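You operate a simulated robot arm through the tools that you are given. There is no shell and no other tool.

Carry out the task below with a simulated robot arm. There is one attempt and no reset: what you move stays moved.

JOB
Gauge the teal and black short tubes and stand the white peg at the one with less pressure.
Fine: Black gauge; peg on that tube's ledge; put the gauge back and shut both caps.

It is judged by the outcome, as a careful person would: the job done as asked, and still so three seconds after it is handed in. It fails if anything else is knocked over, pushed out of place, dropped, spilled or broken. Lids that push on must go on centred and level and be pressed home; caps that screw on are set level and turned clockwise until they are tight.

ROBOT AND FRAMES
A 7-joint arm with a fingered hand on a trunk, on a base that moves. Base frame: it is fixed to the floor where the robot stands at the start and does not move with it; the origin is under the middle of the robot, x ahead of it, y to its left, z up. Units: mm, rad, N and s.
It reaches about 1023 mm from its shoulder. Its first joint turns from -2.897 to 2.897 rad. Places, roughly: black short tube [700, -500, 900]; cap of the black tube [700, -500, 1100]; cap of the teal tube [700, -200, 1100]; grey gauge [5750, -750, 750]; grey short tube [700, 0, 900]; teal short tube [700, -200, 900]; valve of the black tube [600, -500, 1000]; valve of the teal tube [600, -200, 1000]. Payload 4 kg.
Tool frame: the origin (TCP) lies between the finger pads and is the grasp point; the fingertips stand 30 mm ahead of it; z points along the fingers, y is the line along which they close. The gripper opens to 104 mm; its body begins 35 mm behind the TCP. The gripper is a hand of 4 fingers: y runs from the thumb to the fingers, the wrist lies at [-15, -113, -190] in the tool frame.
Orientation is that of the tool frame in the base frame, as a unit quaternion [w, x, y, z]. With the fingers straight down and the wrist toward the robot, the tool's x, y and z point along [0, 1, 0], [1, 0, 0] and [0, 0, -1] of the base frame.

CONTROLS
- The arm moves only by the tool arm_command. Its arguments are lists of equal length, an entry for each row: "offset": the shift along the base's x, y, z in units of 30 mm (1.0 is 30 mm), a list of three; "dr": the turn, a rotation vector about the base's x, y, z in units of 6 degrees (1.0 is 6 degrees), a list of three. In form: {"offset": [[dx, dy, dz], ...], "dr": [[wx, wy, wz], ...]}. A call has 1 to 20 rows; each row shifts and turns the commanded pose from where the row before left it. A call with a number of a shift or a turn outside -1 to 1 is refused whole. Each row takes 0.2 s and may step no farther than 50 mm and 0.15 rad from the row before; otherwise, the whole call is refused. A pose out of reach is approached as far as the arm can. The call stops where the force on the tool passes 90 N (or 10 N more than at its start, if that is more) or the arm is blocked; 0.2 s more then pass. In this call time passes only in rows, and 0.2 s behind the last. It gives the time, the measured TCP pose, the force on the tool (base axes), the opening and the grip force at its end, in the units of the frame above (readings bear some noise), with the torque about the TCP (base axes, N m) and any sound that the robot's microphone picked up.
- Cameras (640 x 400 px; columns grow to the right, rows downward): "scene" is now at [318.5, 150, 1247]; the picture's right is [-0.56, -0.83, 0.00], its down [-0.33, 0.23, -0.92] and it looks along [0.76, -0.52, -0.40] (base axes); focal length 214 px, centre (320, 200). "wrist" rides on the gripper at [61, -92, -130] in the tool frame; the picture's right is [-0.81, 0.28, -0.52], its down [-0.53, -0.71, 0.46] and it looks along [-0.24, 0.64, 0.72] (tool axes); focal length 275 px, centre (320, 200). There is no depth. A picture from a camera that has moved, and an enlarged one, comes with that camera's place and axes in the base frame and with its lens.
- snapshot(camera): a new picture of that camera. It takes no simulated time.
- base_move(legs): drives the robot by 1 to 6 legs, each [ahead, left, turn to the left] in mm, mm and rad, along the robot's own axes; the way and the turn of a leg run together, so that a leg with both is an arc; at most 1500 mm and 3.142 rad a leg. The arm and the cameras ride along, it lands a little off, and it stops where it bumps. It gives what a move gives.
- set_fingers(index, middle, ring, thumb_bend, thumb_turn): sets how far each is bent, from 0 (flat) to 1 (curled in); at 0.3 the hand is open as for a grip, at 0.7 the pads meet at the TCP. One left out holds its place. A second passes; each finger stops where it meets its share of the squeeze, and holds until it gets a number again. It is the only way to open and close the hand. It gives what a move gives, with no picture; readings hold the bend of each and the force on the fingers (four entries, about 0 where the hand has none), thumb and palm. thumb_turn goes from beside the hand (0) to across from the fingers (1), as for a grip.
- head_to(pan, tilt): turns the head with the scene camera to pan (to the left, within 2.496 rad either way) and tilt (down, from -0.506 to 1.204), counted from straight ahead of the robot. It gives what a move gives.
- zoom(camera, box): a new picture of the part [left, top, right, bottom] of that camera's present view, enlarged. It takes no simulated time.
- finish_job(): hands the job in; it is judged then, once.

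Places have to be worked out from the pictures, the camera data and where the tool is seen. Open the gripper and draw the arm clear of the work before you hand the job in, unless the task says otherwise.

The tools are called after "Call:" as name(argument=value, ...) on one line, values as JSON. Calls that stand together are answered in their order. arm_command: Moves the arm, as the interface text tells. Its arguments: {"type":"object","properties":{"offset":{"type":"array","items":{"type":"array","items":{"type":"number"}}},"dr":{"type":"array","items":{"type":"array","items":{"type":"number"}}}},"required":["offset","dr"]} The other tools are called the same way: set_fingers (index, middle, ring, thumb_bend, thumb_turn) moves the fingers one by one; base_move (legs) drives the base; head_to (pan, tilt) turns the head that bears the scene camera; snapshot (camera) takes a picture; zoom (camera, box) takes an enlarged picture of a part of a camera's view; finish_job () hands the job in.

At the start:

```text
time: 0.0
ee_pos: [594.3, -434.7, 1355.1]
tcp_rot: [0.0, 0.707, 0.707, 0.0]
ft_force: [0.6, 0.3, 0.4]
wrist_torque: [-0.01, 0.03, -0.01]
opening: 103.7
grasp_force: 0.2
shape: jaw
bend: [0.3, 0.3, 0.3, 0.3, 0.98]
finger forces: [0.0, 0.0, 0.0, 0.0, 0.0, 0.1]
robot x, y, heading: [3.2, -0.7, 0.001]
head pan, tilt (commanded): [-0.599, 0.412]
```

scene: 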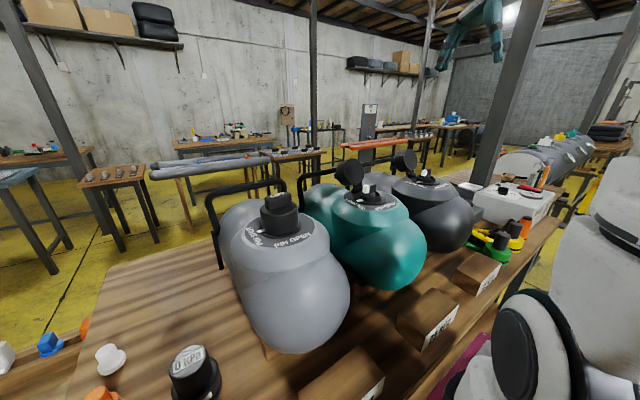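
wrist: 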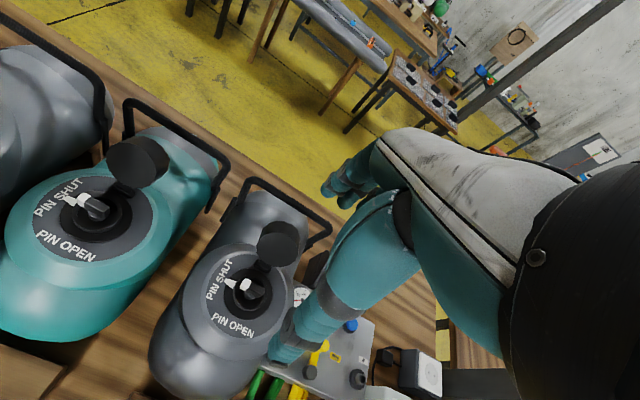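

The pictures show three tubes (grey, teal, black) with their caps flipped open on teal and black, and a device with "0 kPa" at lower left. I'll zoom into both views to see details.

Call:
zoom(camera="scene", box=[200, 120, 480, 300])

Call:
zoom(camera="scene", box=[0, 280, 240, 400])

Call:
zoom(camera="scene", box=[420, 100, 640, 280])

Call:
zoom(camera="wrist", box=[0, 100, 320, 400])

```text
2.22 times, centred on (340, 210) of scene
camera zoom: at [318.5, 150.0, 1247.0], right [-0.56, -0.83, 0.0], down [-0.33, 0.23, -0.92], along [0.76, -0.52, -0.4], focal length 477 px, centre (276, 178)
```

zoom: 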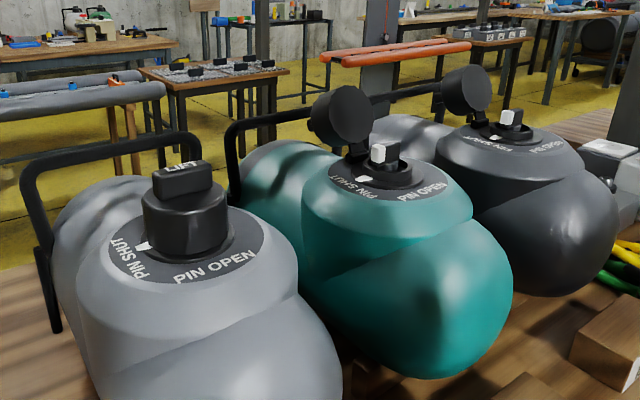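

```text
2.67 times, centred on (120, 340) of scene
camera zoom: at [318.5, 150.0, 1247.0], right [-0.56, -0.83, 0.0], down [-0.33, 0.23, -0.92], along [0.76, -0.52, -0.4], focal length 572 px, centre (853, -173)
```

zoom: 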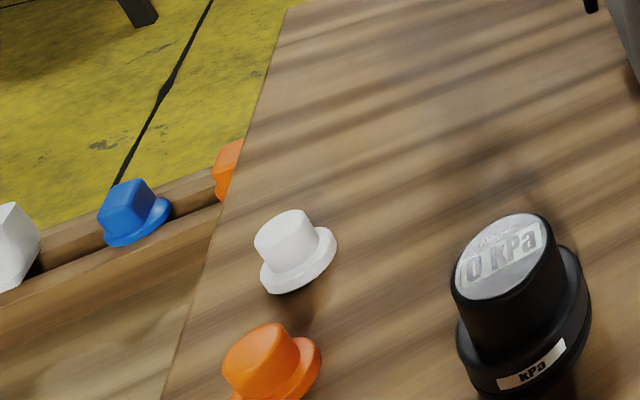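

```text
2.22 times, centred on (530, 190) of scene
camera zoom: at [318.5, 150.0, 1247.0], right [-0.56, -0.83, 0.0], down [-0.33, 0.23, -0.92], along [0.76, -0.52, -0.4], focal length 477 px, centre (-147, 222)
```

zoom: 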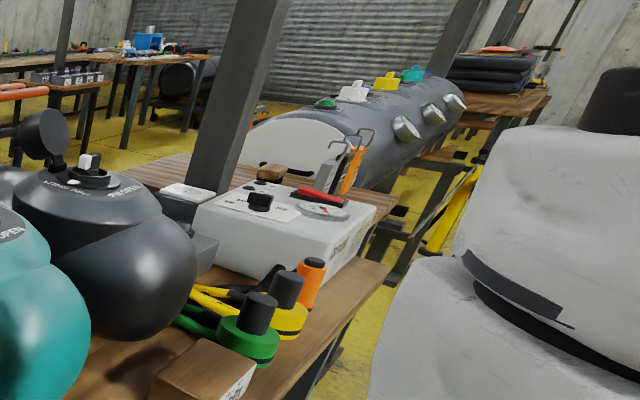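

```text
1.33 times, centred on (160, 250) of wrist
camera zoom: at [503.0, -372.0, 1484.3], right [0.28, -0.81, 0.52], down [-0.71, -0.53, -0.46], along [0.64, -0.24, -0.72], focal length 367 px, centre (533, 133)
```

zoom: 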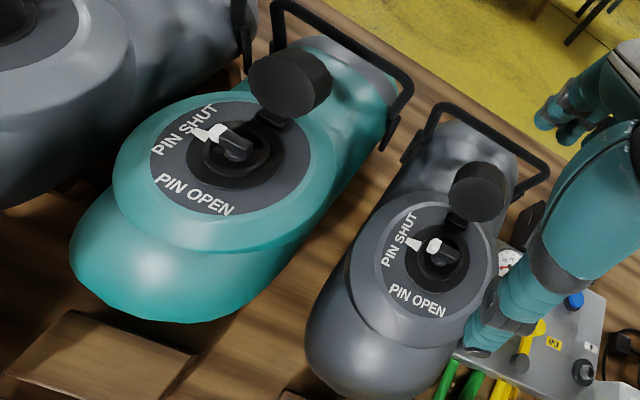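

I need a fuller survey: I'll turn the head to look at the table area at front-left and down, where the black gauge and white peg lie.

Call:
head_to(pan=0.0, tilt=0.7)

Call:
snapshot(camera="scene")

```text
time: 1.0
ee_pos: [595.0, -435.8, 1353.4]
tcp_rot: [0.0, 0.707, 0.707, 0.0]
ft_force: [-1.0, -0.4, 0.2]
wrist_torque: [0.03, -0.02, -0.01]
opening: 103.3
grasp_force: 0.1
shape: jaw
bend: [0.3, 0.3, 0.3, 0.3, 0.98]
finger forces: [0.0, 0.0, 0.0, 0.1, 0.0, 0.0]
robot x, y, heading: [-1.4, -0.8, -0.006]
head pan, tilt (commanded): [0.0, 0.7]
```

```text
taken
camera scene: at [327.1, 202.0, 1221.4], right [0.0, -1.0, 0.0], down [-0.64, 0.0, -0.77], along [0.77, 0.0, -0.64], focal length 214 px, centre (320, 200)
```

scene: 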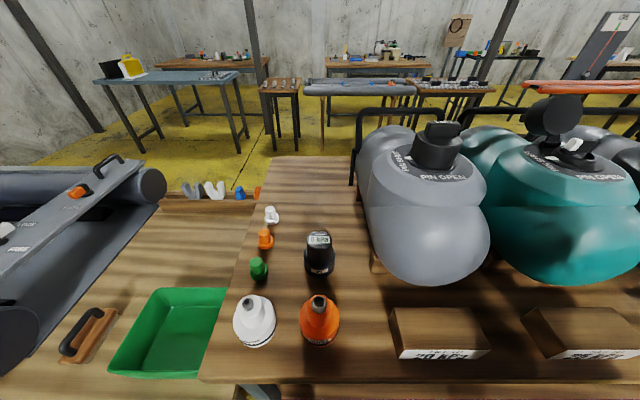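

The table shows the black gauge, pegs (white, orange, green), an orange and a white conical thing, and labelled wooden ledges. I'll zoom for detail.

Call:
zoom(camera="scene", box=[170, 170, 370, 390])

Call:
zoom(camera="scene", box=[360, 280, 640, 400])

Call:
zoom(camera="scene", box=[360, 90, 640, 290])

Call:
zoom(camera="scene", box=[0, 140, 280, 400])

```text
1.82 times, centred on (270, 280) of scene
camera zoom: at [327.1, 202.0, 1221.4], right [0.0, -1.0, 0.0], down [-0.64, 0.0, -0.77], along [0.77, 0.0, -0.64], focal length 390 px, centre (411, 54)
```

zoom: 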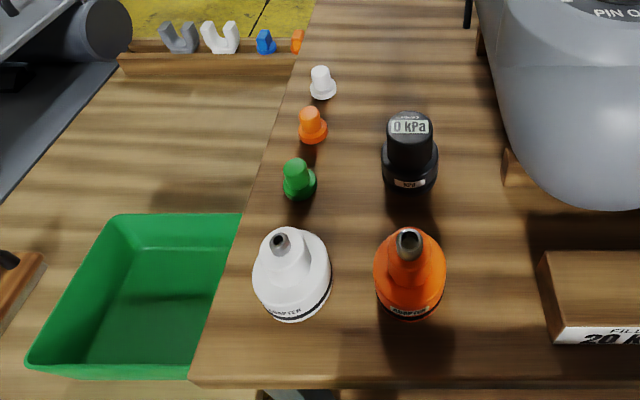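

```text
2.29 times, centred on (500, 340) of scene
camera zoom: at [327.1, 202.0, 1221.4], right [0.0, -1.0, 0.0], down [-0.64, 0.0, -0.77], along [0.77, 0.0, -0.64], focal length 490 px, centre (-91, -120)
```

zoom: 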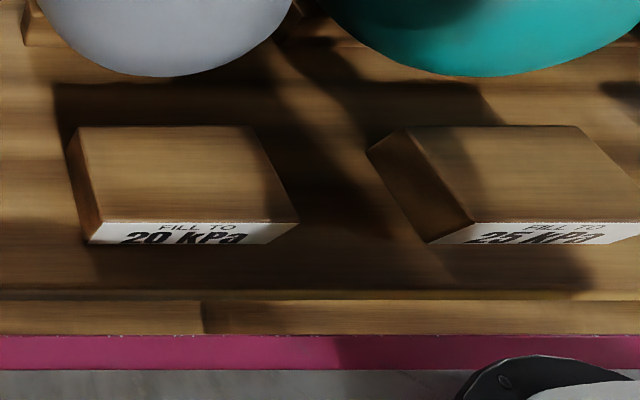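

```text
2.00 times, centred on (500, 190) of scene
camera zoom: at [327.1, 202.0, 1221.4], right [0.0, -1.0, 0.0], down [-0.64, 0.0, -0.77], along [0.77, 0.0, -0.64], focal length 429 px, centre (-40, 220)
```

zoom: 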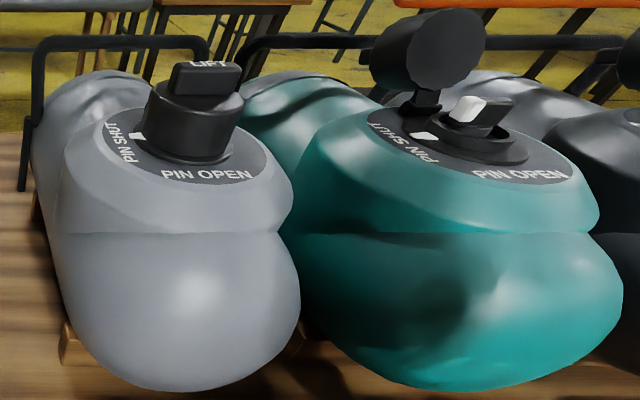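

```text
1.54 times, centred on (140, 270) of scene
camera zoom: at [327.1, 202.0, 1221.4], right [0.0, -1.0, 0.0], down [-0.64, 0.0, -0.77], along [0.77, 0.0, -0.64], focal length 330 px, centre (597, 92)
```

zoom: 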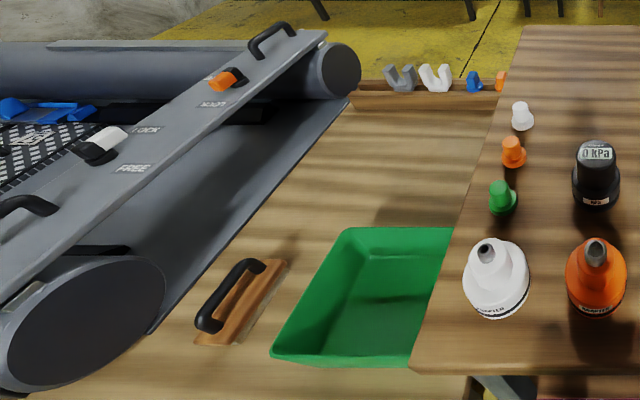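

The ledges show "FILL TO 20/25 kPa"; the teal and black valves triangulate to about [655,-226,1040] and [651,-460,1050], and both pins appear to be at SHUT. I'll move the hand at height toward the gauge (about [609,205]) so I can measure it with the wrist camera.

Call:
arm_command(offset=[[0, 1, 0], [0, 1, 0], [0, 1, 0], [0, 1, 0], [0, 1, 0], [0, 1, 0], [0, 1, 0], [0, 1, 0], [0, 1, 0], [0, 1, 0]], dr=[[0, 0, 0], [0, 0, 0], [0, 0, 0], [0, 0, 0], [0, 0, 0], [0, 0, 0], [0, 0, 0], [0, 0, 0], [0, 0, 0], [0, 0, 0]])

Call:
snapshot(camera="wrist")

Call:
snapshot(camera="scene")

```text
time: 3.2
ee_pos: [594.2, -135.9, 1354.4]
tcp_rot: [0.0, 0.708, 0.707, -0.001]
ft_force: [0.1, -1.0, 0.3]
wrist_torque: [0.0, -0.02, 0.01]
opening: 103.7
grasp_force: 0.0
shape: jaw
bend: [0.3, 0.3, 0.3, 0.3, 0.98]
finger forces: [0.1, 0.1, 0.0, 0.1, 0.1, 0.0]
robot x, y, heading: [-2.1, 1.0, -0.002]
head pan, tilt (commanded): [0.0, 0.7]
```

```text
taken
camera wrist: at [502.4, -72.7, 1484.2], right [0.27, -0.81, 0.52], down [-0.71, -0.53, -0.46], along [0.64, -0.24, -0.72], focal length 275 px, centre (320, 200)
```

wrist: 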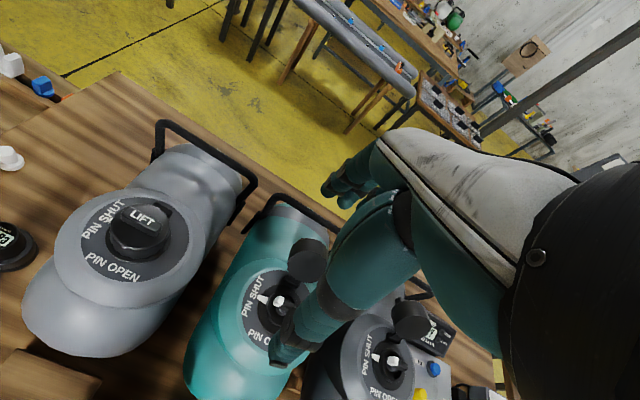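

```text
taken
camera scene: at [327.1, 202.0, 1221.4], right [0.0, -1.0, 0.0], down [-0.64, 0.0, -0.76], along [0.76, 0.0, -0.64], focal length 214 px, centre (320, 200)
```

scene: 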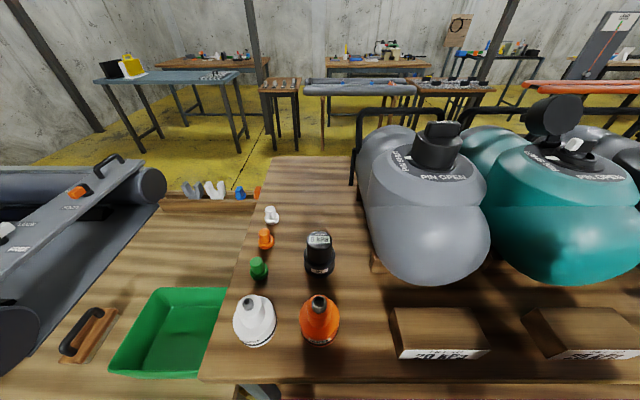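

The arm moves accurately. I'll continue to the left to get over the gauge and peg.

Call:
arm_command(offset=[[0, 1, 0], [0, 1, 0], [0, 1, 0], [0, 1, 0], [0, 1, 0], [0, 1, 0], [0, 1, 0], [0, 1, 0], [0, 1, 0], [0, 1, 0]], dr=[[0, 0, 0], [0, 0, 0], [0, 0, 0], [0, 0, 0], [0, 0, 0], [0, 0, 0], [0, 0, 0], [0, 0, 0], [0, 0, 0], [0, 0, 0]])

Call:
snapshot(camera="wrist")

Call:
snapshot(camera="scene")

```text
time: 5.4
ee_pos: [595.7, 164.5, 1354.9]
tcp_rot: [0.0, 0.708, 0.706, 0.0]
ft_force: [-0.8, -1.0, 0.4]
wrist_torque: [0.01, -0.02, -0.01]
opening: 103.6
grasp_force: 0.0
shape: jaw
bend: [0.3, 0.3, 0.3, 0.3, 0.98]
finger forces: [0.1, 0.0, 0.0, 0.1, 0.0, 0.0]
robot x, y, heading: [-1.2, -1.9, -0.004]
head pan, tilt (commanded): [0.0, 0.7]
```

```text
taken
camera wrist: at [503.6, 227.9, 1485.0], right [0.27, -0.81, 0.52], down [-0.71, -0.53, -0.46], along [0.64, -0.24, -0.72], focal length 275 px, centre (320, 200)
```

wrist: 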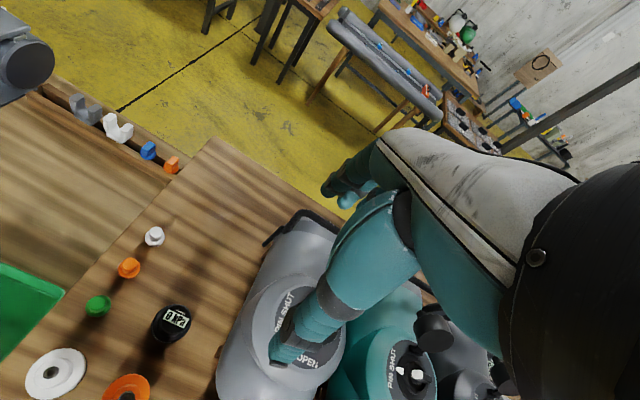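

```text
taken
camera scene: at [327.0, 202.0, 1221.4], right [0.0, -1.0, 0.0], down [-0.64, 0.0, -0.76], along [0.76, 0.0, -0.64], focal length 214 px, centre (320, 200)
```

scene: 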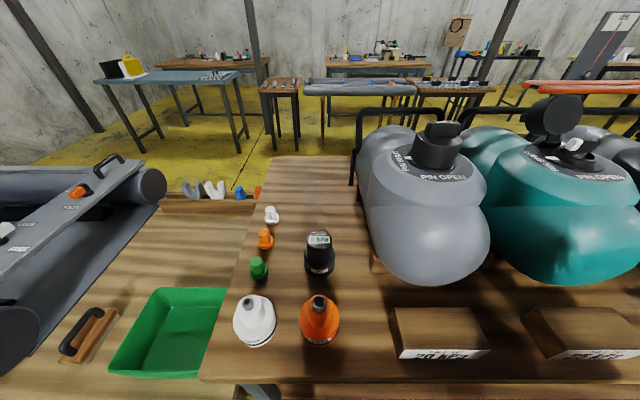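

I'll zoom the wrist and scene views on the gauge and peg to triangulate them.

Call:
zoom(camera="wrist", box=[80, 220, 240, 320])

Call:
zoom(camera="wrist", box=[80, 300, 240, 400])

Call:
zoom(camera="scene", box=[240, 190, 400, 290])

```text
4.00 times, centred on (160, 270) of wrist
camera zoom: at [503.6, 227.9, 1485.0], right [0.27, -0.81, 0.52], down [-0.71, -0.53, -0.46], along [0.64, -0.24, -0.72], focal length 1101 px, centre (960, -80)
```

zoom: 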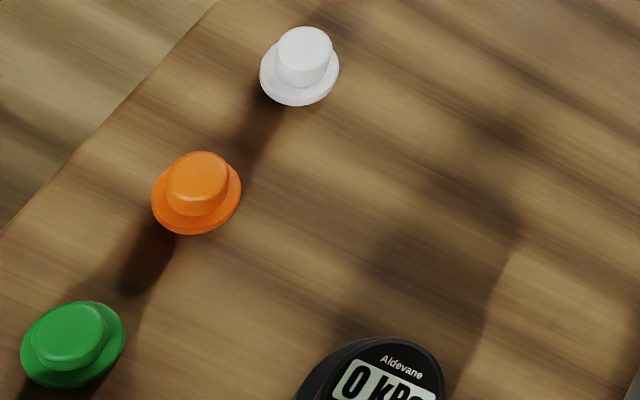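

```text
4.00 times, centred on (160, 350) of wrist
camera zoom: at [503.6, 227.9, 1485.0], right [0.27, -0.81, 0.52], down [-0.71, -0.53, -0.46], along [0.64, -0.24, -0.72], focal length 1101 px, centre (960, -400)
```

zoom: 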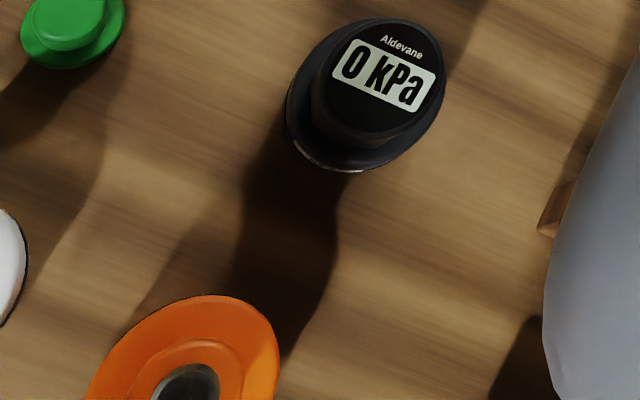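

```text
4.00 times, centred on (320, 240) of scene
camera zoom: at [327.0, 202.0, 1221.4], right [0.0, -1.0, 0.0], down [-0.64, 0.0, -0.76], along [0.76, 0.0, -0.64], focal length 858 px, centre (320, 40)
```

zoom: 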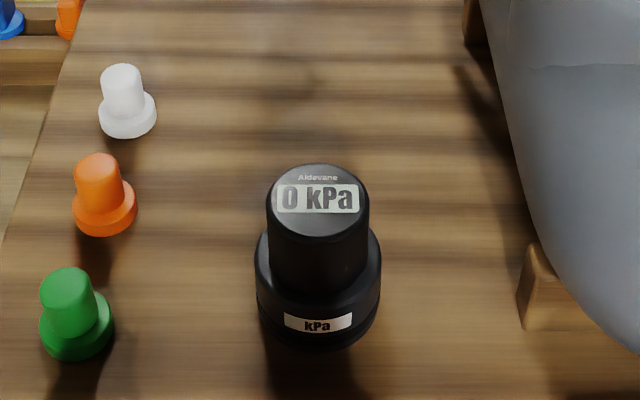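

Gauge top is at about [596,205,892], diameter ~50 mm with a ~65 mm flange, and the table top is ~815; the white peg is at about [734,332], ~40 mm tall. Now I'll look closely at the valves with the head turned.

Call:
head_to(pan=-0.9, tilt=0.4)

Call:
snapshot(camera="scene")

```text
time: 6.6
ee_pos: [595.5, 164.8, 1354.3]
tcp_rot: [0.0, 0.707, 0.707, -0.001]
ft_force: [0.7, -0.2, 0.5]
wrist_torque: [-0.01, 0.01, 0.03]
opening: 103.6
grasp_force: 0.0
shape: jaw
bend: [0.3, 0.3, 0.3, 0.3, 0.98]
finger forces: [0.1, 0.0, 0.0, 0.1, 0.0, 0.0]
robot x, y, heading: [0.6, 0.3, 0.0]
head pan, tilt (commanded): [-0.901, 0.4]
```

```text
taken
camera scene: at [299.7, 129.6, 1248.2], right [-0.78, -0.62, 0.0], down [-0.24, 0.3, -0.92], along [0.57, -0.72, -0.39], focal length 214 px, centre (320, 200)
```

scene: 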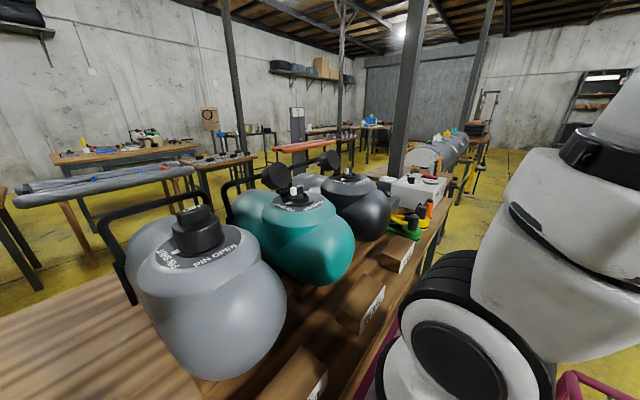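

I'll zoom on the teal and black valves, and on the ledges.

Call:
zoom(camera="scene", box=[245, 145, 345, 215])

Call:
zoom(camera="scene", box=[300, 135, 400, 205])

Call:
zoom(camera="scene", box=[260, 220, 480, 400])

Call:
zoom(camera="scene", box=[360, 140, 480, 220])

```text
5.71 times, centred on (295, 180) of scene
camera zoom: at [299.7, 129.6, 1248.2], right [-0.78, -0.62, 0.0], down [-0.24, 0.3, -0.92], along [0.57, -0.72, -0.39], focal length 1226 px, centre (463, 314)
```

zoom: 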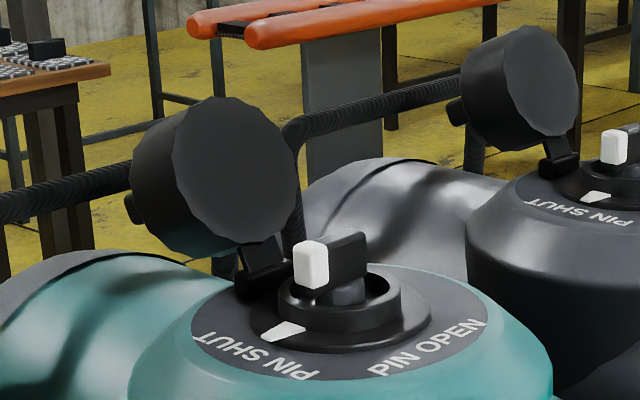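

```text
5.71 times, centred on (350, 170) of scene
camera zoom: at [299.7, 129.6, 1248.2], right [-0.78, -0.62, 0.0], down [-0.24, 0.3, -0.92], along [0.57, -0.72, -0.39], focal length 1226 px, centre (149, 371)
```

zoom: 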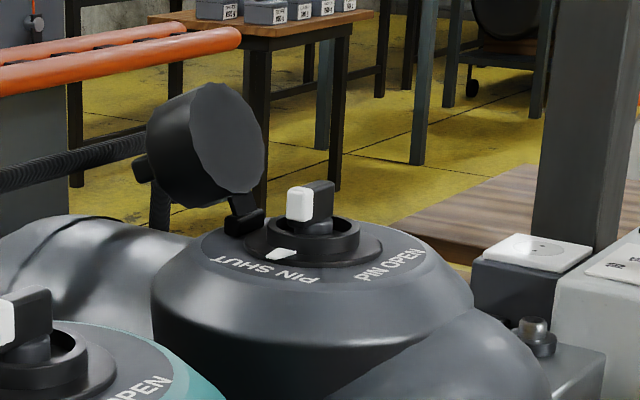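

```text
2.22 times, centred on (370, 310) of scene
camera zoom: at [299.7, 129.6, 1248.2], right [-0.78, -0.62, 0.0], down [-0.24, 0.3, -0.92], along [0.57, -0.72, -0.39], focal length 477 px, centre (209, -44)
```

zoom: 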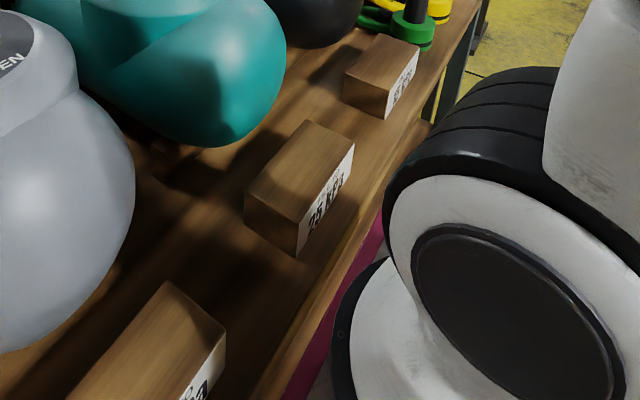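

```text
5.00 times, centred on (420, 180) of scene
camera zoom: at [299.7, 129.6, 1248.2], right [-0.78, -0.62, 0.0], down [-0.24, 0.3, -0.92], along [0.57, -0.72, -0.39], focal length 1072 px, centre (-180, 300)
```

zoom: 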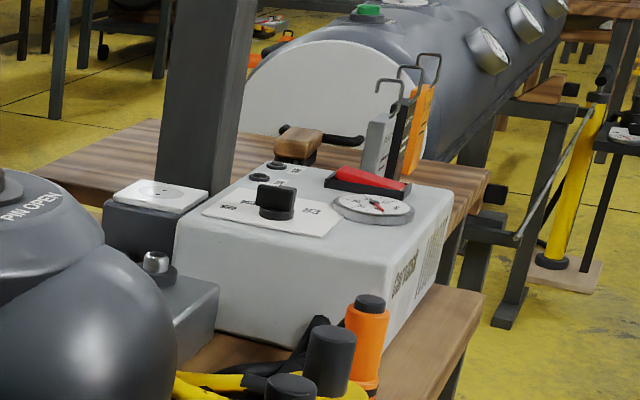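

Both pins point to SHUT, and the valve has an inner ring of ~52 mm with a pin knob. I'll bring the wrist camera above the teal valve for a precise position before grasping anything.

Call:
arm_command(offset=[[0, -1, 0], [0, -1, 0], [0, -1, 0], [0, -1, 0], [0, -1, 0], [0, -1, 0], [0, -1, 0], [0, -1, 0], [0, -1, 0], [0, -1, 0], [0, -1, -1], [0, -1, -1]], dr=[[0, 0, 0], [0, 0, 0], [0, 0, 0], [0, 0, 0], [0, 0, 0], [0, 0, 0], [0, 0, 0], [0, 0, 0], [0, 0, 0], [0, 0, 0], [0, 0, 0], [0, 0, 0]])

Call:
snapshot(camera="wrist")

Call:
zoom(camera="wrist", box=[180, 200, 340, 340])

```text
time: 9.2
ee_pos: [595.5, -195.1, 1294.8]
tcp_rot: [0.001, 0.707, 0.707, 0.001]
ft_force: [-0.1, 0.7, 0.6]
wrist_torque: [0.01, 0.04, 0.0]
opening: 103.8
grasp_force: 0.0
shape: jaw
bend: [0.3, 0.3, 0.3, 0.3, 0.98]
finger forces: [0.0, 0.0, 0.0, 0.0, 0.1, 0.0]
robot x, y, heading: [0.2, 0.3, -0.005]
head pan, tilt (commanded): [-0.901, 0.4]
```

```text
taken
camera wrist: at [503.3, -132.9, 1425.0], right [0.28, -0.81, 0.52], down [-0.71, -0.53, -0.46], along [0.65, -0.24, -0.72], focal length 275 px, centre (320, 200)
```

wrist: 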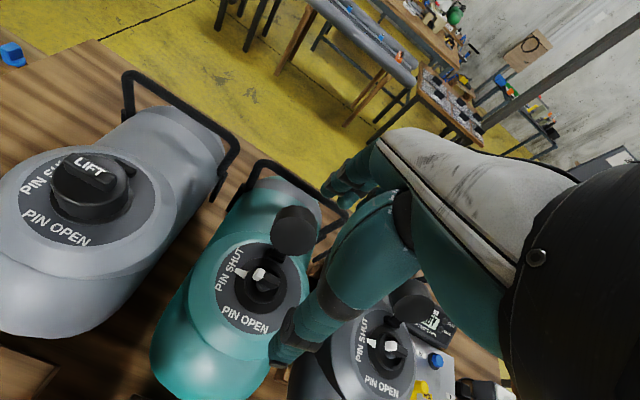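

```text
2.86 times, centred on (260, 270) of wrist
camera zoom: at [503.3, -132.9, 1425.0], right [0.28, -0.81, 0.52], down [-0.71, -0.53, -0.46], along [0.65, -0.24, -0.72], focal length 786 px, centre (491, 0)
```

zoom: 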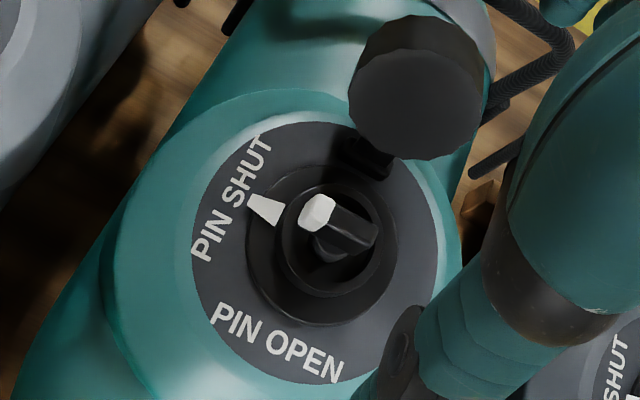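

Teal ring top triangulates to about [648.5,-225.5,1050.5] with its pin tip on the SHUT mark. Now the same view for the black valve.

Call:
arm_command(offset=[[0, -1, 0], [0, -1, 0], [0, -1, 0], [0, -1, 0], [0, -1, 0], [0, -1, 0], [0, -1, 0], [0, -0.9, 0]], dr=[[0, 0, 0], [0, 0, 0], [0, 0, 0], [0, 0, 0], [0, 0, 0], [0, 0, 0], [0, 0, 0], [0, 0, 0]])

Call:
zoom(camera="wrist", box=[180, 200, 340, 340])

Call:
snapshot(camera="wrist")

```text
time: 11.0
ee_pos: [595.4, -432.8, 1294.2]
tcp_rot: [0.0, 0.708, 0.707, 0.001]
ft_force: [0.0, 0.2, 1.5]
wrist_torque: [0.0, 0.0, 0.0]
opening: 103.7
grasp_force: 0.1
shape: jaw
bend: [0.3, 0.3, 0.3, 0.3, 0.98]
finger forces: [0.0, 0.0, 0.0, 0.0, 0.0, 0.0]
robot x, y, heading: [-2.1, 0.4, 0.002]
head pan, tilt (commanded): [-0.901, 0.4]
```

```text
2.86 times, centred on (260, 270) of wrist
camera zoom: at [502.6, -369.8, 1424.3], right [0.27, -0.81, 0.52], down [-0.71, -0.53, -0.46], along [0.65, -0.24, -0.72], focal length 786 px, centre (491, 0)
```

zoom: 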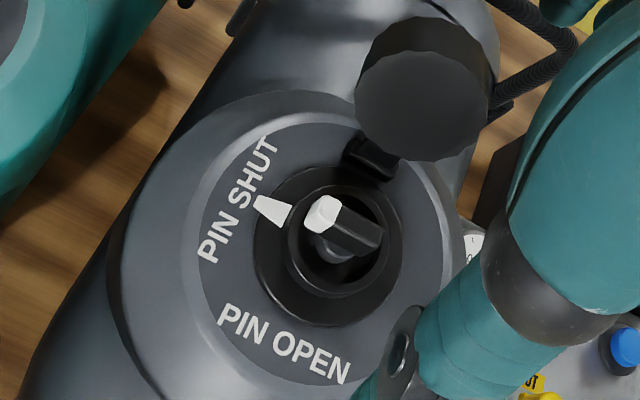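

```text
taken
camera wrist: at [502.6, -369.8, 1424.3], right [0.27, -0.81, 0.52], down [-0.71, -0.53, -0.46], along [0.65, -0.24, -0.72], focal length 275 px, centre (320, 200)
```

wrist: 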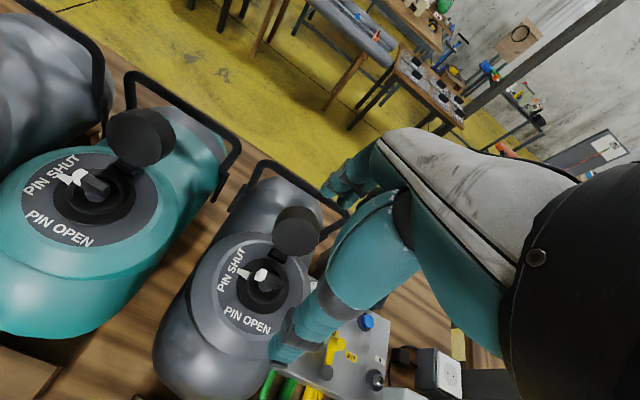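

Black ring top is at about [648.5,-464,1050], with the pin also at SHUT. The cap hinges are on the far (+x) side. Now I travel back over to the gauge at [596.5,205] to pick it up from above.

Call:
arm_command(offset=[[0, 1, 0], [0, 1, 0], [0, 1, 0], [0, 1, 0], [0, 1, 0], [0, 1, 0], [0, 1, 0], [0, 1, 0], [0, 1, 0], [0, 1, 0], [0, 1, 0], [0, 1, 0], [0, 1, 0], [0, 1, 0], [0, 1, 0], [0, 1, 0], [0, 1, 0], [0, 1, 0], [0, 1, 0], [0, 1, 0]], dr=[[0, 0, 0], [0, 0, 0], [0, 0, 0], [0, 0, 0], [0, 0, 0], [0, 0, 0], [0, 0, 0], [0, 0, 0], [0, 0, 0], [0, 0, 0], [0, 0, 0], [0, 0, 0], [0, 0, 0], [0, 0, 0], [0, 0, 0], [0, 0, 0], [0, 0, 0], [0, 0, 0], [0, 0, 0], [0, 0, 0]])

Call:
arm_command(offset=[[0.03, 0.63, 0], [0, 0.63, 0], [0, 0, -1], [0, 0, -1], [0, 0, -1], [0, 0, -1], [0, 0, -1], [0, 0, -1], [0, 0, -1], [0, 0, -1], [0, 0, -1]], dr=[[0, 0, 0], [0, 0, 0], [0, 0, 0], [0, 0, 0], [0, 0, 0], [0, 0, 0], [0, 0, 0], [0, 0, 0], [0, 0, 0], [0, 0, 0], [0, 0, 0]])

Call:
head_to(pan=0.0, tilt=0.7)

Call:
snapshot(camera="scene")

Call:
snapshot(camera="wrist")

```text
time: 15.2
ee_pos: [594.6, 169.1, 1295.0]
tcp_rot: [0.0, 0.708, 0.706, -0.001]
ft_force: [0.5, 0.2, 0.1]
wrist_torque: [0.0, -0.03, -0.02]
opening: 103.6
grasp_force: 0.1
shape: jaw
bend: [0.3, 0.3, 0.3, 0.3, 0.98]
finger forces: [0.0, 0.0, 0.0, 0.0, 0.0, 0.0]
robot x, y, heading: [3.2, -1.6, 0.004]
head pan, tilt (commanded): [-0.901, 0.4]
```

```text
time: 17.6
ee_pos: [595.3, 206.3, 1024.5]
tcp_rot: [0.0, 0.707, 0.707, 0.0]
ft_force: [-0.5, 0.1, -0.5]
wrist_torque: [0.01, -0.06, 0.02]
opening: 103.7
grasp_force: 0.0
shape: jaw
bend: [0.3, 0.3, 0.3, 0.3, 0.98]
finger forces: [0.0, 0.0, 0.0, 0.0, 0.0, 0.0]
robot x, y, heading: [-0.4, 1.1, 0.001]
head pan, tilt (commanded): [-0.901, 0.4]
```

```text
time: 18.8
ee_pos: [595.3, 207.3, 1024.2]
tcp_rot: [0.001, 0.707, 0.707, 0.0]
ft_force: [-0.6, 0.5, 0.4]
wrist_torque: [-0.01, 0.01, 0.02]
opening: 103.6
grasp_force: 0.0
shape: jaw
bend: [0.3, 0.3, 0.3, 0.3, 0.98]
finger forces: [0.1, 0.0, 0.1, 0.1, 0.0, 0.0]
robot x, y, heading: [-0.7, 0.3, 0.001]
head pan, tilt (commanded): [0.0, 0.7]
```

```text
taken
camera scene: at [327.1, 202.1, 1221.4], right [0.0, -1.0, 0.0], down [-0.64, 0.0, -0.77], along [0.77, 0.0, -0.64], focal length 214 px, centre (320, 200)
```

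scene: 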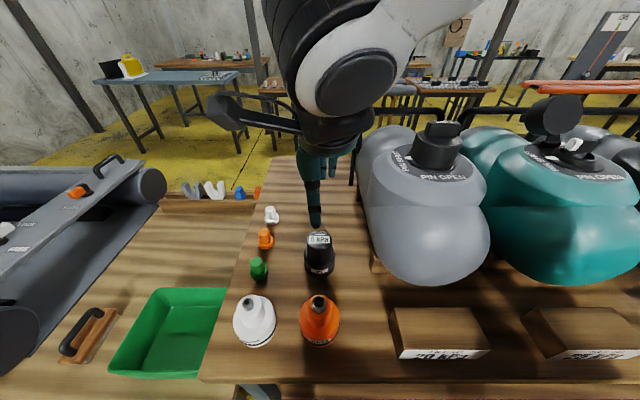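

```text
taken
camera wrist: at [504.0, 269.2, 1154.2], right [0.28, -0.81, 0.52], down [-0.71, -0.53, -0.46], along [0.64, -0.24, -0.72], focal length 275 px, centre (320, 200)
```

wrist: 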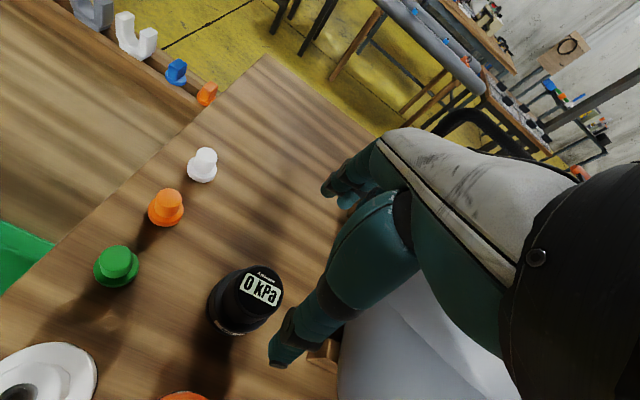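

The gauge projects exactly where predicted (centre ≈ [596.5,205]). I'll descend until the fingertips are just above the gauge top and check alignment.

Call:
arm_command(offset=[[0.03, -0.05, -1], [0, 0, -1], [0, 0, -0.9]], dr=[[0, 0, 0], [0, 0, 0], [0, 0, 0]])

Call:
zoom(camera="scene", box=[220, 130, 420, 290])

Call:
snapshot(camera="wrist")

```text
time: 19.6
ee_pos: [595.7, 203.9, 937.8]
tcp_rot: [0.0, 0.708, 0.707, 0.0]
ft_force: [0.1, -0.9, 0.3]
wrist_torque: [-0.02, -0.01, -0.01]
opening: 103.6
grasp_force: 0.1
shape: jaw
bend: [0.3, 0.3, 0.3, 0.3, 0.98]
finger forces: [0.0, 0.0, 0.1, 0.1, 0.1, 0.0]
robot x, y, heading: [2.2, -0.8, 0.0]
head pan, tilt (commanded): [0.0, 0.7]
```

```text
2.50 times, centred on (320, 210) of scene
camera zoom: at [326.9, 202.1, 1221.4], right [0.0, -1.0, 0.0], down [-0.64, 0.0, -0.76], along [0.76, 0.0, -0.64], focal length 536 px, centre (320, 175)
```

zoom: 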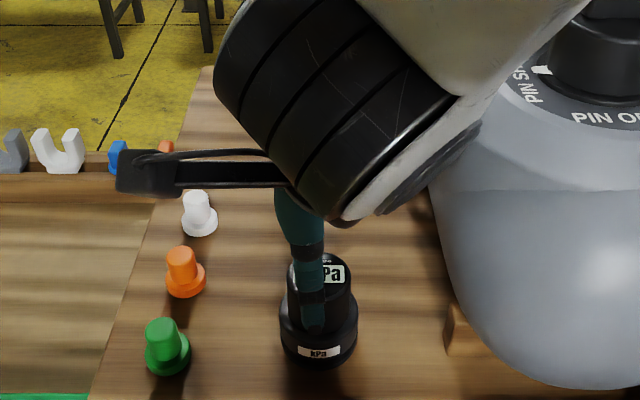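

```text
taken
camera wrist: at [504.2, 267.4, 1067.4], right [0.28, -0.81, 0.52], down [-0.71, -0.53, -0.46], along [0.64, -0.24, -0.72], focal length 275 px, centre (320, 200)
```

wrist: 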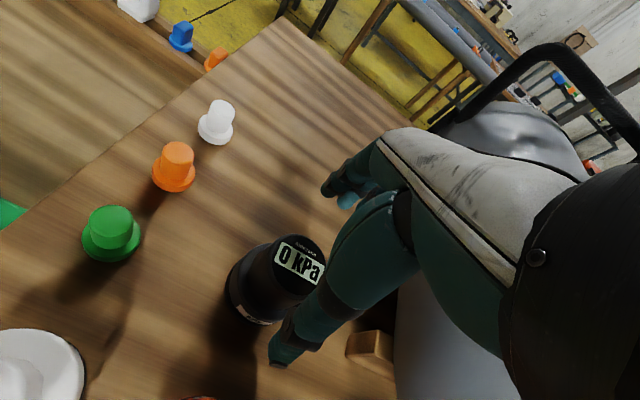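

The thumb is on the near side and fingers on the far side, centred on the gauge. I'll descend to TCP z≈892 so the pads are around the upper body just above the flange.

Call:
arm_command(offset=[[0.02, 0.03, -0.75], [0, 0, -0.75]], dr=[[0, 0, 0], [0, 0, 0]])

Call:
zoom(camera="scene", box=[250, 180, 390, 290])

Call:
snapshot(camera="wrist")

```text
time: 20.2
ee_pos: [597.8, 204.9, 891.6]
tcp_rot: [0.0, 0.707, 0.707, 0.0]
ft_force: [0.3, -0.2, 0.1]
wrist_torque: [-0.01, 0.02, 0.01]
opening: 103.7
grasp_force: 0.0
shape: jaw
bend: [0.3, 0.3, 0.3, 0.3, 0.98]
finger forces: [0.1, 0.1, 0.0, 0.0, 0.0, 0.0]
robot x, y, heading: [1.3, 1.5, -0.001]
head pan, tilt (commanded): [0.0, 0.7]
```

```text
3.64 times, centred on (320, 235) of scene
camera zoom: at [327.0, 202.1, 1221.4], right [0.0, -1.0, 0.0], down [-0.64, 0.0, -0.76], along [0.76, 0.0, -0.64], focal length 780 px, centre (320, 73)
```

zoom: 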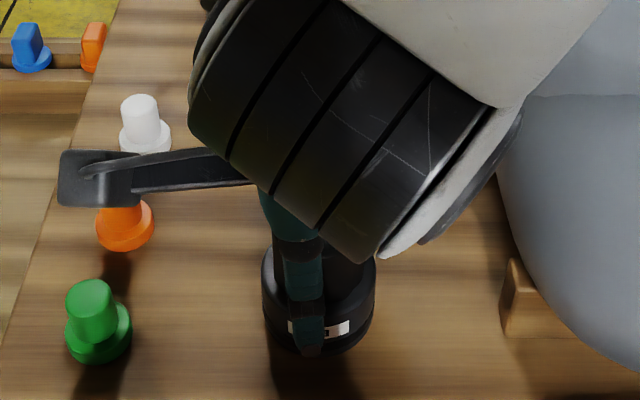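

```text
taken
camera wrist: at [505.3, 268.3, 1021.7], right [0.28, -0.81, 0.52], down [-0.71, -0.53, -0.46], along [0.64, -0.24, -0.72], focal length 275 px, centre (320, 200)
```

wrist: 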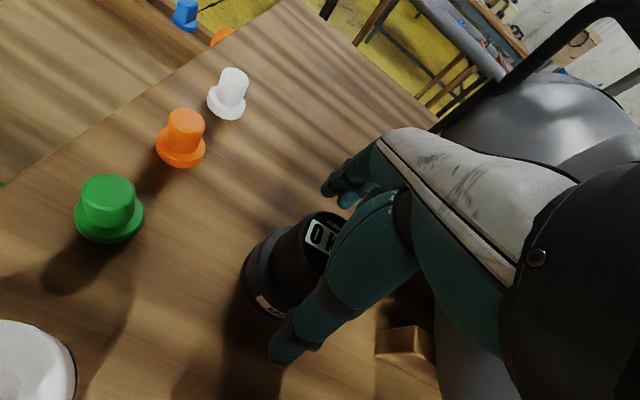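

Pads straddle the gauge body. Now I close thumb and fingers together for the grip.

Call:
set_fingers(index=0.7, middle=0.7, ring=0.7, thumb_bend=0.7)

Call:
zoom(camera="scene", box=[250, 180, 390, 290])

Call:
snapshot(camera="wrist")

```text
time: 21.2
ee_pos: [597.1, 205.1, 891.4]
tcp_rot: [0.0, 0.707, 0.707, 0.0]
ft_force: [0.5, -0.7, 0.4]
wrist_torque: [-0.04, -0.04, 0.02]
opening: 42.4
grasp_force: 16.1
shape: fingers
bend: [0.57, 0.59, 0.67, 0.54, 0.95]
finger forces: [6.7, 6.9, 2.3, 0.1, 16.0, 0.1]
robot x, y, heading: [5.6, 1.3, -0.006]
head pan, tilt (commanded): [0.0, 0.7]
```

```text
3.64 times, centred on (320, 235) of scene
camera zoom: at [327.1, 202.2, 1221.3], right [0.0, -1.0, 0.0], down [-0.64, 0.0, -0.76], along [0.76, 0.0, -0.64], focal length 780 px, centre (320, 73)
```

zoom: 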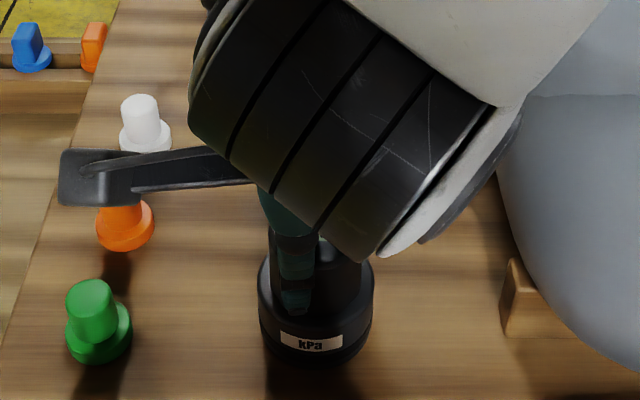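

```text
taken
camera wrist: at [505.5, 268.3, 1021.9], right [0.28, -0.81, 0.52], down [-0.71, -0.53, -0.46], along [0.64, -0.24, -0.72], focal length 275 px, centre (320, 200)
```

wrist: 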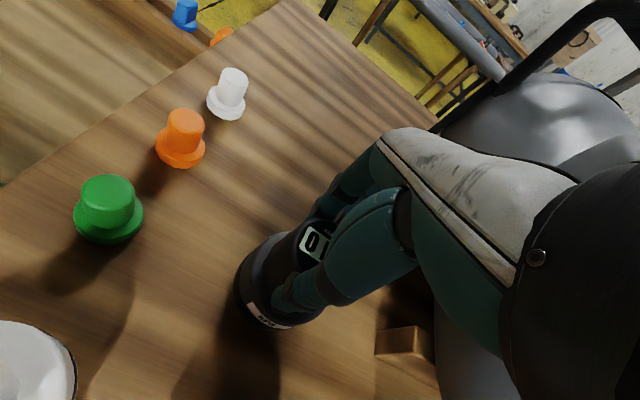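

Grip is 16 N; the gauge shifted slightly toward the thumb while closing. I'll lift a little and check that it hangs level and secure.

Call:
arm_command(offset=[[0, 0, 0.5], [0, 0, 0.8], [0, 0, 1], [0, 0, 1]], dr=[[0, 0, 0], [0, 0, 0], [0, 0, 0], [0, 0, 0]])

Call:
snapshot(camera="scene")

Call:
zoom(camera="scene", box=[250, 120, 390, 230])

Call:
zoom(camera="wrist", box=[200, 160, 400, 360])

```text
time: 22.2
ee_pos: [597.9, 205.4, 990.9]
tcp_rot: [0.0, 0.707, 0.707, 0.0]
ft_force: [0.3, 0.6, -1.7]
wrist_torque: [0.0, -0.03, -0.01]
opening: 42.4
grasp_force: 16.0
shape: fingers
bend: [0.57, 0.59, 0.67, 0.54, 0.95]
finger forces: [6.8, 6.6, 2.3, 0.1, 15.8, 0.1]
robot x, y, heading: [-0.9, -0.8, 0.002]
head pan, tilt (commanded): [0.0, 0.7]
```

```text
taken
camera scene: at [327.3, 202.3, 1221.3], right [0.0, -1.0, 0.0], down [-0.64, 0.0, -0.76], along [0.76, 0.0, -0.64], focal length 214 px, centre (320, 200)
```

scene: 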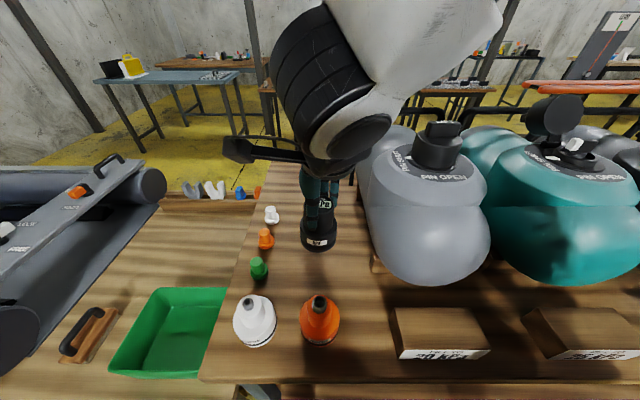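

```text
3.64 times, centred on (320, 175) of scene
camera zoom: at [327.3, 202.3, 1221.3], right [0.0, -1.0, 0.0], down [-0.64, 0.0, -0.76], along [0.76, 0.0, -0.64], focal length 780 px, centre (320, 291)
```

zoom: 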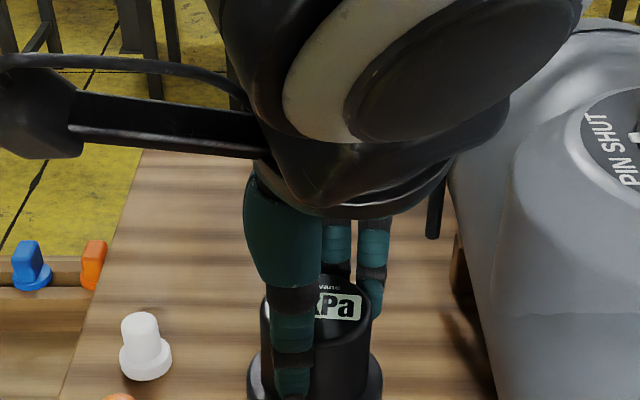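

```text
2.00 times, centred on (300, 260) of wrist
camera zoom: at [506.3, 268.1, 1122.1], right [0.28, -0.81, 0.52], down [-0.71, -0.53, -0.45], along [0.64, -0.24, -0.73], focal length 551 px, centre (360, 80)
```

zoom: 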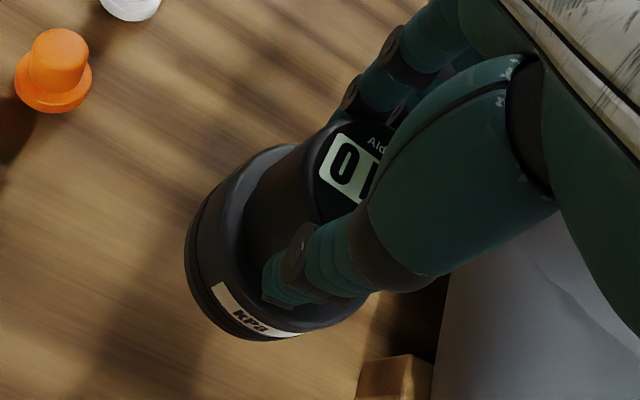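

The gauge is held vertically, and I judge its centre ~9 mm toward the thumb from the TCP. I'll lift to a safe height, then travel to teal while turning the hand +90° about z so the fingers straddle the gauge sideways, clear of the open cap.

Call:
arm_command(offset=[[0, 0, 1], [0, 0, 1], [0, 0, 1], [0, 0, 1], [0, 0, 1], [0, 0, 1], [0, 0, 1], [0, 0, 1], [0, 0, 1], [0, 0, 1]], dr=[[0, 0, 0], [0, 0, 0], [0, 0, 0], [0, 0, 0], [0, 0, 0], [0, 0, 0], [0, 0, 0], [0, 0, 0], [0, 0, 0], [0, 0, 0]])

Call:
arm_command(offset=[[0.1, -0.93, 0], [0.1, -0.93, 0], [0.1, -0.93, 0], [0.1, -0.93, 0], [0.1, -0.93, 0], [0.1, -0.93, 0], [0.1, -0.93, 0], [0.1, -0.93, 0], [0.1, -0.93, 0], [0.1, -0.93, 0], [0.1, -0.93, 0], [0.1, -0.93, 0], [0.1, -0.93, 0], [0.1, -0.93, 0], [0.1, -0.93, 0]], dr=[[0, 0, 1], [0, 0, 1], [0, 0, 1], [0, 0, 1], [0, 0, 1], [0, 0, 1], [0, 0, 1], [0, 0, 1], [0, 0, 1], [0, 0, 1], [0, 0, 1], [0, 0, 1], [0, 0, 1], [0, 0, 1], [0, 0, 1]])

Call:
snapshot(camera="wrist")

Call:
head_to(pan=-0.9, tilt=0.3)

Call:
snapshot(camera="scene")

```text
time: 24.4
ee_pos: [596.5, 205.0, 1292.2]
tcp_rot: [0.0, 0.707, 0.707, 0.0]
ft_force: [-0.1, 0.8, -1.2]
wrist_torque: [0.0, 0.02, -0.02]
opening: 42.3
grasp_force: 15.7
shape: fingers
bend: [0.57, 0.59, 0.67, 0.54, 0.95]
finger forces: [6.6, 6.5, 2.3, 0.0, 15.7, 0.0]
robot x, y, heading: [2.6, -2.5, -0.001]
head pan, tilt (commanded): [0.0, 0.7]
```

```text
time: 27.6
ee_pos: [642.9, -214.4, 1292.2]
tcp_rot: [0.001, -0.001, 1.0, 0.0]
ft_force: [-0.6, 0.2, -1.2]
wrist_torque: [-0.01, -0.04, 0.04]
opening: 42.3
grasp_force: 15.9
shape: fingers
bend: [0.57, 0.59, 0.67, 0.54, 0.95]
finger forces: [6.8, 6.5, 2.5, 0.1, 15.7, 0.0]
robot x, y, heading: [-2.3, 0.4, -0.003]
head pan, tilt (commanded): [0.0, 0.7]
```

```text
taken
camera wrist: at [580.7, -303.9, 1421.9], right [0.81, 0.28, 0.52], down [0.53, -0.71, -0.46], along [0.24, 0.65, -0.72], focal length 275 px, centre (320, 200)
```

wrist: 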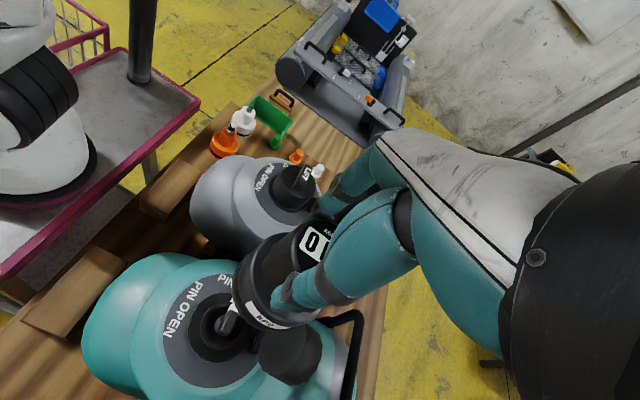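

```text
time: 28.8
ee_pos: [641.8, -213.7, 1291.5]
tcp_rot: [0.0, 0.0, 1.0, 0.0]
ft_force: [0.8, -0.3, -1.7]
wrist_torque: [0.03, -0.01, -0.02]
opening: 41.9
grasp_force: 15.8
shape: fingers
bend: [0.57, 0.59, 0.67, 0.54, 0.95]
finger forces: [6.9, 6.5, 2.6, 0.0, 15.7, 0.0]
robot x, y, heading: [2.3, 1.2, -0.001]
head pan, tilt (commanded): [-0.901, 0.3]
```

```text
taken
camera scene: at [300.2, 129.0, 1257.4], right [-0.78, -0.62, 0.0], down [-0.18, 0.23, -0.96], along [0.59, -0.75, -0.3], focal length 214 px, centre (320, 200)
```

scene: 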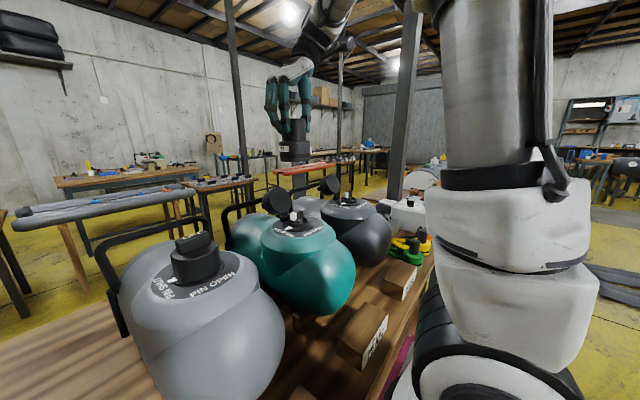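

Rotation worked and the gauge is still held. I'll zoom to measure the held gauge relative to the valve.

Call:
zoom(camera="scene", box=[240, 100, 350, 250])

Call:
zoom(camera="wrist", box=[160, 200, 360, 400])

```text
2.67 times, centred on (295, 175) of scene
camera zoom: at [300.2, 129.0, 1257.4], right [-0.78, -0.62, 0.0], down [-0.18, 0.23, -0.96], along [0.59, -0.75, -0.3], focal length 572 px, centre (387, 267)
```

zoom: 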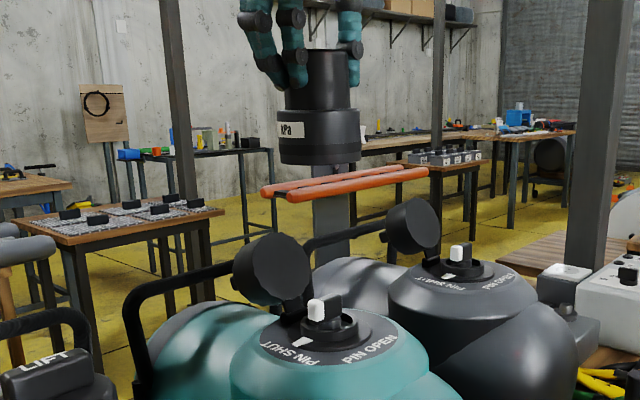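

```text
2.00 times, centred on (260, 300) of wrist
camera zoom: at [581.0, -303.3, 1421.6], right [0.81, 0.27, 0.52], down [0.53, -0.71, -0.46], along [0.24, 0.64, -0.72], focal length 551 px, centre (440, 0)
```

zoom: 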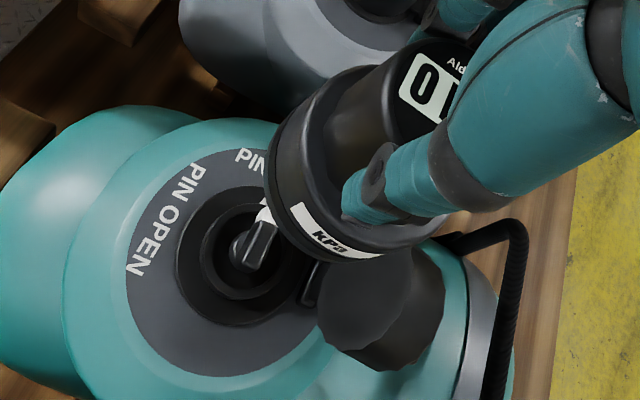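

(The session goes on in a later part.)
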